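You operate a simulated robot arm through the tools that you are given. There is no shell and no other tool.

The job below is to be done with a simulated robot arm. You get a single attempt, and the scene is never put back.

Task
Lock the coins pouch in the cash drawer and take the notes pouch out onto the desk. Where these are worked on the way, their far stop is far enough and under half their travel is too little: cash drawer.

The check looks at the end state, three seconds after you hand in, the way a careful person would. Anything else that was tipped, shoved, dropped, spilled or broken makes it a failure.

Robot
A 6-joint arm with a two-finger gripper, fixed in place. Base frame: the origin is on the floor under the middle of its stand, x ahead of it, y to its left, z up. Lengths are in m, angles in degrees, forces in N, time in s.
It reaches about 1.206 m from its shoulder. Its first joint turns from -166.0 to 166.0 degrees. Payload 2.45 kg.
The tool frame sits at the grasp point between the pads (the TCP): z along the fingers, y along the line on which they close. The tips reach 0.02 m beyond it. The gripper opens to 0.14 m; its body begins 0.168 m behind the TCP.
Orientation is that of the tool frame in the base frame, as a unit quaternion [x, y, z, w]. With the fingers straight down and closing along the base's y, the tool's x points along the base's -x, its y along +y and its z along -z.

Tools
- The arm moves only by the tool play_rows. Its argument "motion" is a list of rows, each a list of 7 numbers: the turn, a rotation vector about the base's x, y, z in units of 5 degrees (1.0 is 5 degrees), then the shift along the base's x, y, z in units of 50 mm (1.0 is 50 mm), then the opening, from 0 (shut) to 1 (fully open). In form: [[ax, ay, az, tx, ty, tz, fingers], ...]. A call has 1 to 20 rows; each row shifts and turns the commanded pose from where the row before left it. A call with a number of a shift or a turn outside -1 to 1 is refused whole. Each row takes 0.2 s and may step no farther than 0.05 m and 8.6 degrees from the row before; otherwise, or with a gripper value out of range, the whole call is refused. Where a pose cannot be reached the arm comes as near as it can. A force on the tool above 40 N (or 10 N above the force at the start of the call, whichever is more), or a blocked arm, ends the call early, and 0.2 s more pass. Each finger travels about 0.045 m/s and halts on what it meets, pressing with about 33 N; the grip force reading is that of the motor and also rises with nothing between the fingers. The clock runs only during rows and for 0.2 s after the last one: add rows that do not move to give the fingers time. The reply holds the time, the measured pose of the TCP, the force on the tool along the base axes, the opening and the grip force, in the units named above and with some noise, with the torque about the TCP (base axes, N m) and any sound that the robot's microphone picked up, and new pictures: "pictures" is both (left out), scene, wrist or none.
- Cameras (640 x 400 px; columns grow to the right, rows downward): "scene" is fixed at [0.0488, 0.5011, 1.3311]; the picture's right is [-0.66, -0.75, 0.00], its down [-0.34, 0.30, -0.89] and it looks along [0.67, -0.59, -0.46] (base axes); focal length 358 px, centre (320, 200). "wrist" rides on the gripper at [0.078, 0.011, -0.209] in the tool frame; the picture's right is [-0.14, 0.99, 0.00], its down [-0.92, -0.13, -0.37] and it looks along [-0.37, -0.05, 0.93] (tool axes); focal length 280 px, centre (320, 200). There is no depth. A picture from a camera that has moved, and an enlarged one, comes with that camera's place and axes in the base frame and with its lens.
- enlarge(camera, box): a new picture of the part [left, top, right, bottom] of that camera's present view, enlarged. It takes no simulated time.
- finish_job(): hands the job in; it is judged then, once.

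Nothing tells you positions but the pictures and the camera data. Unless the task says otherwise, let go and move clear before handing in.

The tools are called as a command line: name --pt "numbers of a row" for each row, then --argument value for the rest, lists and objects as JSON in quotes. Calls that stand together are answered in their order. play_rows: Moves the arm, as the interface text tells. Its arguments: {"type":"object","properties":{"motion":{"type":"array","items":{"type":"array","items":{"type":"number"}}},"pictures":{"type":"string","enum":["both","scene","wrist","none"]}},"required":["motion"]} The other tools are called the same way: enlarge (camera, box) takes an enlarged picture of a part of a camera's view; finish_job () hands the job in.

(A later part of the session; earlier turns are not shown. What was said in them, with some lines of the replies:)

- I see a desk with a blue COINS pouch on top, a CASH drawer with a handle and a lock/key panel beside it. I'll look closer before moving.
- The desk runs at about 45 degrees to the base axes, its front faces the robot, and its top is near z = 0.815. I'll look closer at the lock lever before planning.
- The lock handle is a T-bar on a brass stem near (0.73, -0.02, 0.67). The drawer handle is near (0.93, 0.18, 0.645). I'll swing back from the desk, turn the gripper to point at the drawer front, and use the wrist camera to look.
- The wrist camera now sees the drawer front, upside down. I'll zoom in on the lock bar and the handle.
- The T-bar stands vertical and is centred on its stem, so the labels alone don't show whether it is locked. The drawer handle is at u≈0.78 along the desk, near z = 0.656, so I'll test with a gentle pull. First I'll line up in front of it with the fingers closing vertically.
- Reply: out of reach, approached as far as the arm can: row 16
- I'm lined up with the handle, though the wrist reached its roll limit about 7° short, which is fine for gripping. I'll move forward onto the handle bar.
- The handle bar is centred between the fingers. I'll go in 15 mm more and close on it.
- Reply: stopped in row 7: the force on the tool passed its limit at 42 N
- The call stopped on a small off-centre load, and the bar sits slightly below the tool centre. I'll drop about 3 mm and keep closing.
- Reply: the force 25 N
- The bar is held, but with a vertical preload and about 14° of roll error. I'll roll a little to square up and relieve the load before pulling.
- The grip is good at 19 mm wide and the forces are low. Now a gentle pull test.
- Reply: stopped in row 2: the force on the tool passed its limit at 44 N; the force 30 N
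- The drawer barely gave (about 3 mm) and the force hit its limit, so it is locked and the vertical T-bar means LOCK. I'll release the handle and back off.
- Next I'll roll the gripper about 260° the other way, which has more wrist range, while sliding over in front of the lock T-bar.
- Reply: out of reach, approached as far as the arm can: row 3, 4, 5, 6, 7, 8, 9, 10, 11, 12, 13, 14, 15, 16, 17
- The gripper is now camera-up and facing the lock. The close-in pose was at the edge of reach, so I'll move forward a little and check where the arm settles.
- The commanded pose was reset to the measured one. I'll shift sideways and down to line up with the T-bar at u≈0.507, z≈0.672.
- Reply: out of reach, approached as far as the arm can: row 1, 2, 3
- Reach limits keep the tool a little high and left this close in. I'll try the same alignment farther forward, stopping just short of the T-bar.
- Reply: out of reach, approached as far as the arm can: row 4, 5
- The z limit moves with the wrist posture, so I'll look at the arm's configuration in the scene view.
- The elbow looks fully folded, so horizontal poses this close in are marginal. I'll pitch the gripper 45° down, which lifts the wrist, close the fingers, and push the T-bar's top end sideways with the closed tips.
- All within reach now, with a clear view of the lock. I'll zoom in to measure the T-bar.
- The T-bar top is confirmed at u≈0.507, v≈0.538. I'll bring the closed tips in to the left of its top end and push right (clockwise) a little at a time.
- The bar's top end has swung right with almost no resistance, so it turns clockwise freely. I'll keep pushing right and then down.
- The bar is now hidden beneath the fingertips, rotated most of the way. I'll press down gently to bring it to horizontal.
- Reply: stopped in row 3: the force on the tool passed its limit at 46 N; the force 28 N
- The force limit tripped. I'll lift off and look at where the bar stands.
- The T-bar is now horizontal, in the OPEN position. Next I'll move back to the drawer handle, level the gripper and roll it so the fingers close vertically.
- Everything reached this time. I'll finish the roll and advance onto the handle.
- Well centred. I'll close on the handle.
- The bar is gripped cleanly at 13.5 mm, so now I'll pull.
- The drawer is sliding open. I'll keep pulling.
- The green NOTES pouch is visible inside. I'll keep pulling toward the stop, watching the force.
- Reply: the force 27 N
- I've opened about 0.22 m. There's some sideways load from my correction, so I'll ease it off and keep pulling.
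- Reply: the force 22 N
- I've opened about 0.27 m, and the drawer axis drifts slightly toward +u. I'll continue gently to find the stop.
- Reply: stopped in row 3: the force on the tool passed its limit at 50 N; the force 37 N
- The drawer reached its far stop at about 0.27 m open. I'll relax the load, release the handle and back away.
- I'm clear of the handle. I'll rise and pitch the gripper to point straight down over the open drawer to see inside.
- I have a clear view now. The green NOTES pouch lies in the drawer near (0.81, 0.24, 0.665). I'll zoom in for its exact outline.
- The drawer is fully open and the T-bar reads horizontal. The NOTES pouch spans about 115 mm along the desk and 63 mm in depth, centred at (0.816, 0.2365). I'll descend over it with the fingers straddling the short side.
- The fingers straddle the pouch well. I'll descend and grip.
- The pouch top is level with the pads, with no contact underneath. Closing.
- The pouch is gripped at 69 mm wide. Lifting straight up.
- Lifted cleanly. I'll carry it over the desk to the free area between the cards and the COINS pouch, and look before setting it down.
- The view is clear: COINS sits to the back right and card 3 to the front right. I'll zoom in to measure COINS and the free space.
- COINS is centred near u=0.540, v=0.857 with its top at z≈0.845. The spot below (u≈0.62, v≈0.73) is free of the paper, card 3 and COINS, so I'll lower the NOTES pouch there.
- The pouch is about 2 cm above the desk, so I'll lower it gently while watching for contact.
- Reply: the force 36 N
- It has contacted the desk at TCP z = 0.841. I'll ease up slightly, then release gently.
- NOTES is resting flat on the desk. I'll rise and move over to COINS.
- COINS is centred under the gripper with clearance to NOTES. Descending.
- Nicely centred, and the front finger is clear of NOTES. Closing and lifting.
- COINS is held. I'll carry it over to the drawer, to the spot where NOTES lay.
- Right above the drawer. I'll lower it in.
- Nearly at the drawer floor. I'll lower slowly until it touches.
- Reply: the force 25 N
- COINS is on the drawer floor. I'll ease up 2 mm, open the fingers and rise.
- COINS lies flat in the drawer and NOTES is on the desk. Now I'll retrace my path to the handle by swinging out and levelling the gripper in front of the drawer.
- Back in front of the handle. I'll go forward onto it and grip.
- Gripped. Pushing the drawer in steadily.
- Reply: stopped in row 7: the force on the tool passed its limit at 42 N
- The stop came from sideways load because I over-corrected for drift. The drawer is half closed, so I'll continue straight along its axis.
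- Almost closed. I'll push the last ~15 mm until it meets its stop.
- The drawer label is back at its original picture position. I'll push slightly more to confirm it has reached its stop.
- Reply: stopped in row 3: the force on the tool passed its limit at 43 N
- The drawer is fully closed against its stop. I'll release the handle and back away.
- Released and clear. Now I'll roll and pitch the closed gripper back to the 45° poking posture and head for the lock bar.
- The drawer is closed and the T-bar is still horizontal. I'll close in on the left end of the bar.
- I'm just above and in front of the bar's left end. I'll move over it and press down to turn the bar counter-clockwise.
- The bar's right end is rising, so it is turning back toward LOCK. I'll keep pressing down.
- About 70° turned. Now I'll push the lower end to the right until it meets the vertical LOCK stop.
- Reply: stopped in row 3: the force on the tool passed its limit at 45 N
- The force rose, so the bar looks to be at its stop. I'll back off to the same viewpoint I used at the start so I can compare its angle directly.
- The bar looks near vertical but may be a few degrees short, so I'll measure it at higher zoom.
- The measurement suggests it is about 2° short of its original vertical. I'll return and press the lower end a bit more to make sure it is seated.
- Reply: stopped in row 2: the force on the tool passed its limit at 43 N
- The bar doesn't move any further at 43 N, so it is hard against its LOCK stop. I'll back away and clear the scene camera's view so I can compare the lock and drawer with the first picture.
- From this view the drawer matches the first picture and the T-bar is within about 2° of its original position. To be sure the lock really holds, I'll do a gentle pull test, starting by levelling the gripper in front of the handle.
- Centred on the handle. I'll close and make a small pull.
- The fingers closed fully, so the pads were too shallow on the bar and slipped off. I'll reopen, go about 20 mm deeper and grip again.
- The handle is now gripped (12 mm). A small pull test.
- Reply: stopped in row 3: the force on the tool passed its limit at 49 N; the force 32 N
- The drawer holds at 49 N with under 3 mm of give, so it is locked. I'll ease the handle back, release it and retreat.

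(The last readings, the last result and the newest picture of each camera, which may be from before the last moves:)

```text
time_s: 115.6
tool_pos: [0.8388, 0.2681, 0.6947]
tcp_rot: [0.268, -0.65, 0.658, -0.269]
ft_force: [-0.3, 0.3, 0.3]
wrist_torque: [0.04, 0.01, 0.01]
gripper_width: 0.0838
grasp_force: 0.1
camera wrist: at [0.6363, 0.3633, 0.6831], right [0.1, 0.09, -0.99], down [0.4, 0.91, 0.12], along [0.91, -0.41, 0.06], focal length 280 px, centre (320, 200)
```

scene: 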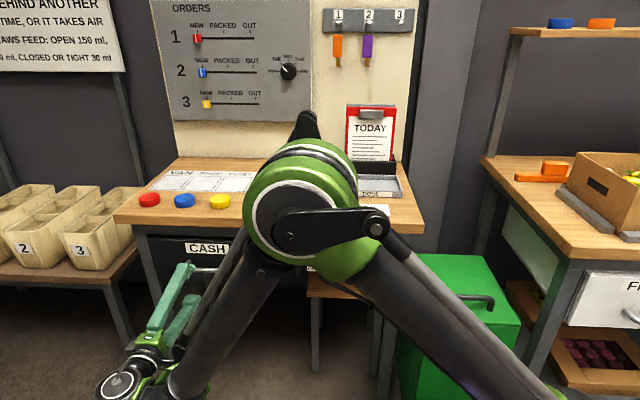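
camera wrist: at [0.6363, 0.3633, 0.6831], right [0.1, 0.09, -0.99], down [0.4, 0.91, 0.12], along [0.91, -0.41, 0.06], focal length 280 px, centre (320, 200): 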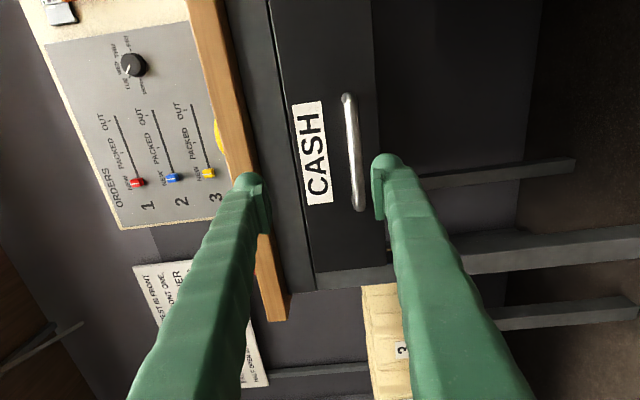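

Clear of the handle. I'll raise and withdraw the arm to get an unobstructed final look.

play_rows --pt "0 0 0 -0.3 0.3 0.6 0.6" --pt "0.979 0.979 0 0 0 0.6 0.6" --pt "0.979 0.979 0 0 0 0.6 0.6" --pt "0.979 0.979 0 0 0 0.6 0.6" --pt "0.979 0.979 0 0 0 0.6 0.6" --pt "0.979 0.979 0 0 0 0.6 0.6" --pt "0.979 0.979 0 0 0 0.6 0.6" --pt "0.979 0.979 0 0 0 0.6 0.6" --pt "0.979 0.979 0 0 0 0.6 0.6" --pt "0.979 0.979 0 0 0 0.6 0.6" --pt "0.979 0.979 0 0 0 0.6 0.6" --pt "0.979 0.979 0 0 0 0.6 0.6" --pt "0.979 0.979 0 0 0 0.6 0.6" --pt "0.979 0.979 0 0 0 0.4 0.6" --pictures "both"

enlarge --camera "scene" --box '[270, 232, 334, 272]'

enlarge --camera "scene" --box '[110, 140, 430, 340]'

```text
time_s: 118.6
tool_pos: [0.8225, 0.2855, 1.1044]
tcp_rot: [-0.384, 0.923, -0.006, -0.001]
ft_force: [0.4, 0.5, -0.4]
wrist_torque: [0.01, -0.03, -0.02]
gripper_width: 0.0841
grasp_force: 0.1
camera wrist: at [0.7588, 0.2408, 1.3162], right [-0.61, 0.8, -0.01], down [0.74, 0.57, 0.36], along [0.3, 0.21, -0.93], focal length 280 px, centre (320, 200)
```

scene: 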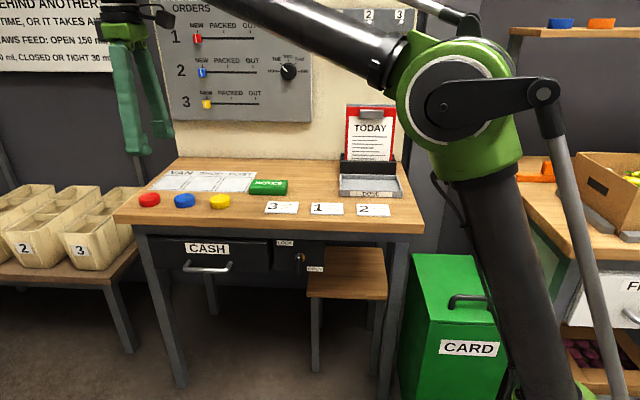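
wrist: 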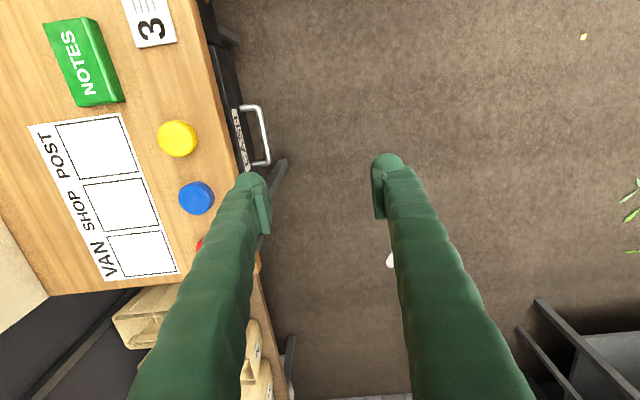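

```text
10.00 times, centred on (302, 252) of scene
camera zoom: at [0.0488, 0.5011, 1.3311], right [-0.66, -0.75, 0.0], down [-0.34, 0.3, -0.89], along [0.67, -0.59, -0.46], focal length 3581 px, centre (500, -320)
```

zoom: 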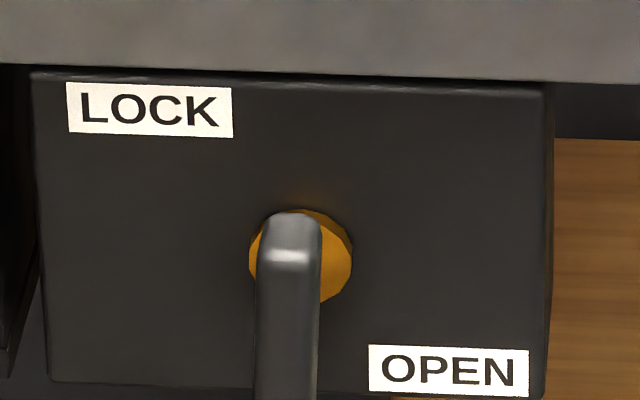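

```text
2.00 times, centred on (270, 240) of scene
camera zoom: at [0.0488, 0.5011, 1.3311], right [-0.66, -0.75, 0.0], down [-0.34, 0.3, -0.89], along [0.67, -0.59, -0.46], focal length 716 px, centre (420, 120)
```

zoom: 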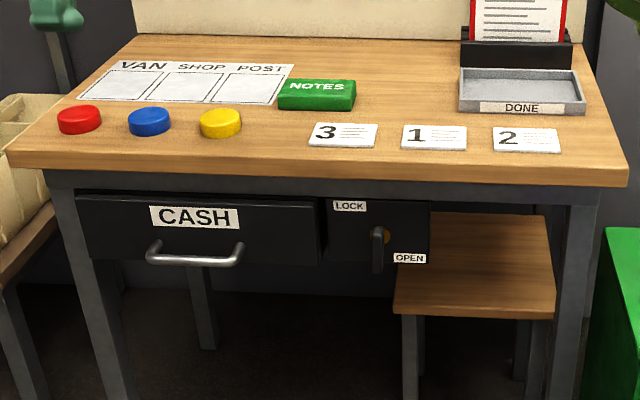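

The COINS pouch is shut in the cash drawer, which is closed and held firm in a pull test after I turned the T-bar back to LOCK. NOTES sits flat on the desk, and the cards, discs, tray and everything else look untouched. The gripper is empty and clear, so I'm handing in.

finish_job

```text
The job is handed in.
```

The coins pouch is locked in the cash drawer and the notes pouch is on the desk. I have handed the job in and have not seen the check's result.

- **Drawer:** it was locked at the start, so I turned the T-bar to OPEN and pulled the drawer to its far stop, about 0.27 m. I swapped the pouches and pushed it closed to its stop.
- **Lock:** the T-bar is back at LOCK, hard against its stop. It looks about 2° short of where it first stood. I pulled on the handle afterwards, and the drawer held at 49 N with under 3 mm of give.
- **Notes pouch:** it lies flat on the free part of the desk behind card 3, beside the VAN/SHOP/POST sheet but not on it.
- **Everything else:** in the final pictures the cards, discs, tray and other items look where they were. The gripper is empty and clear of the desk.
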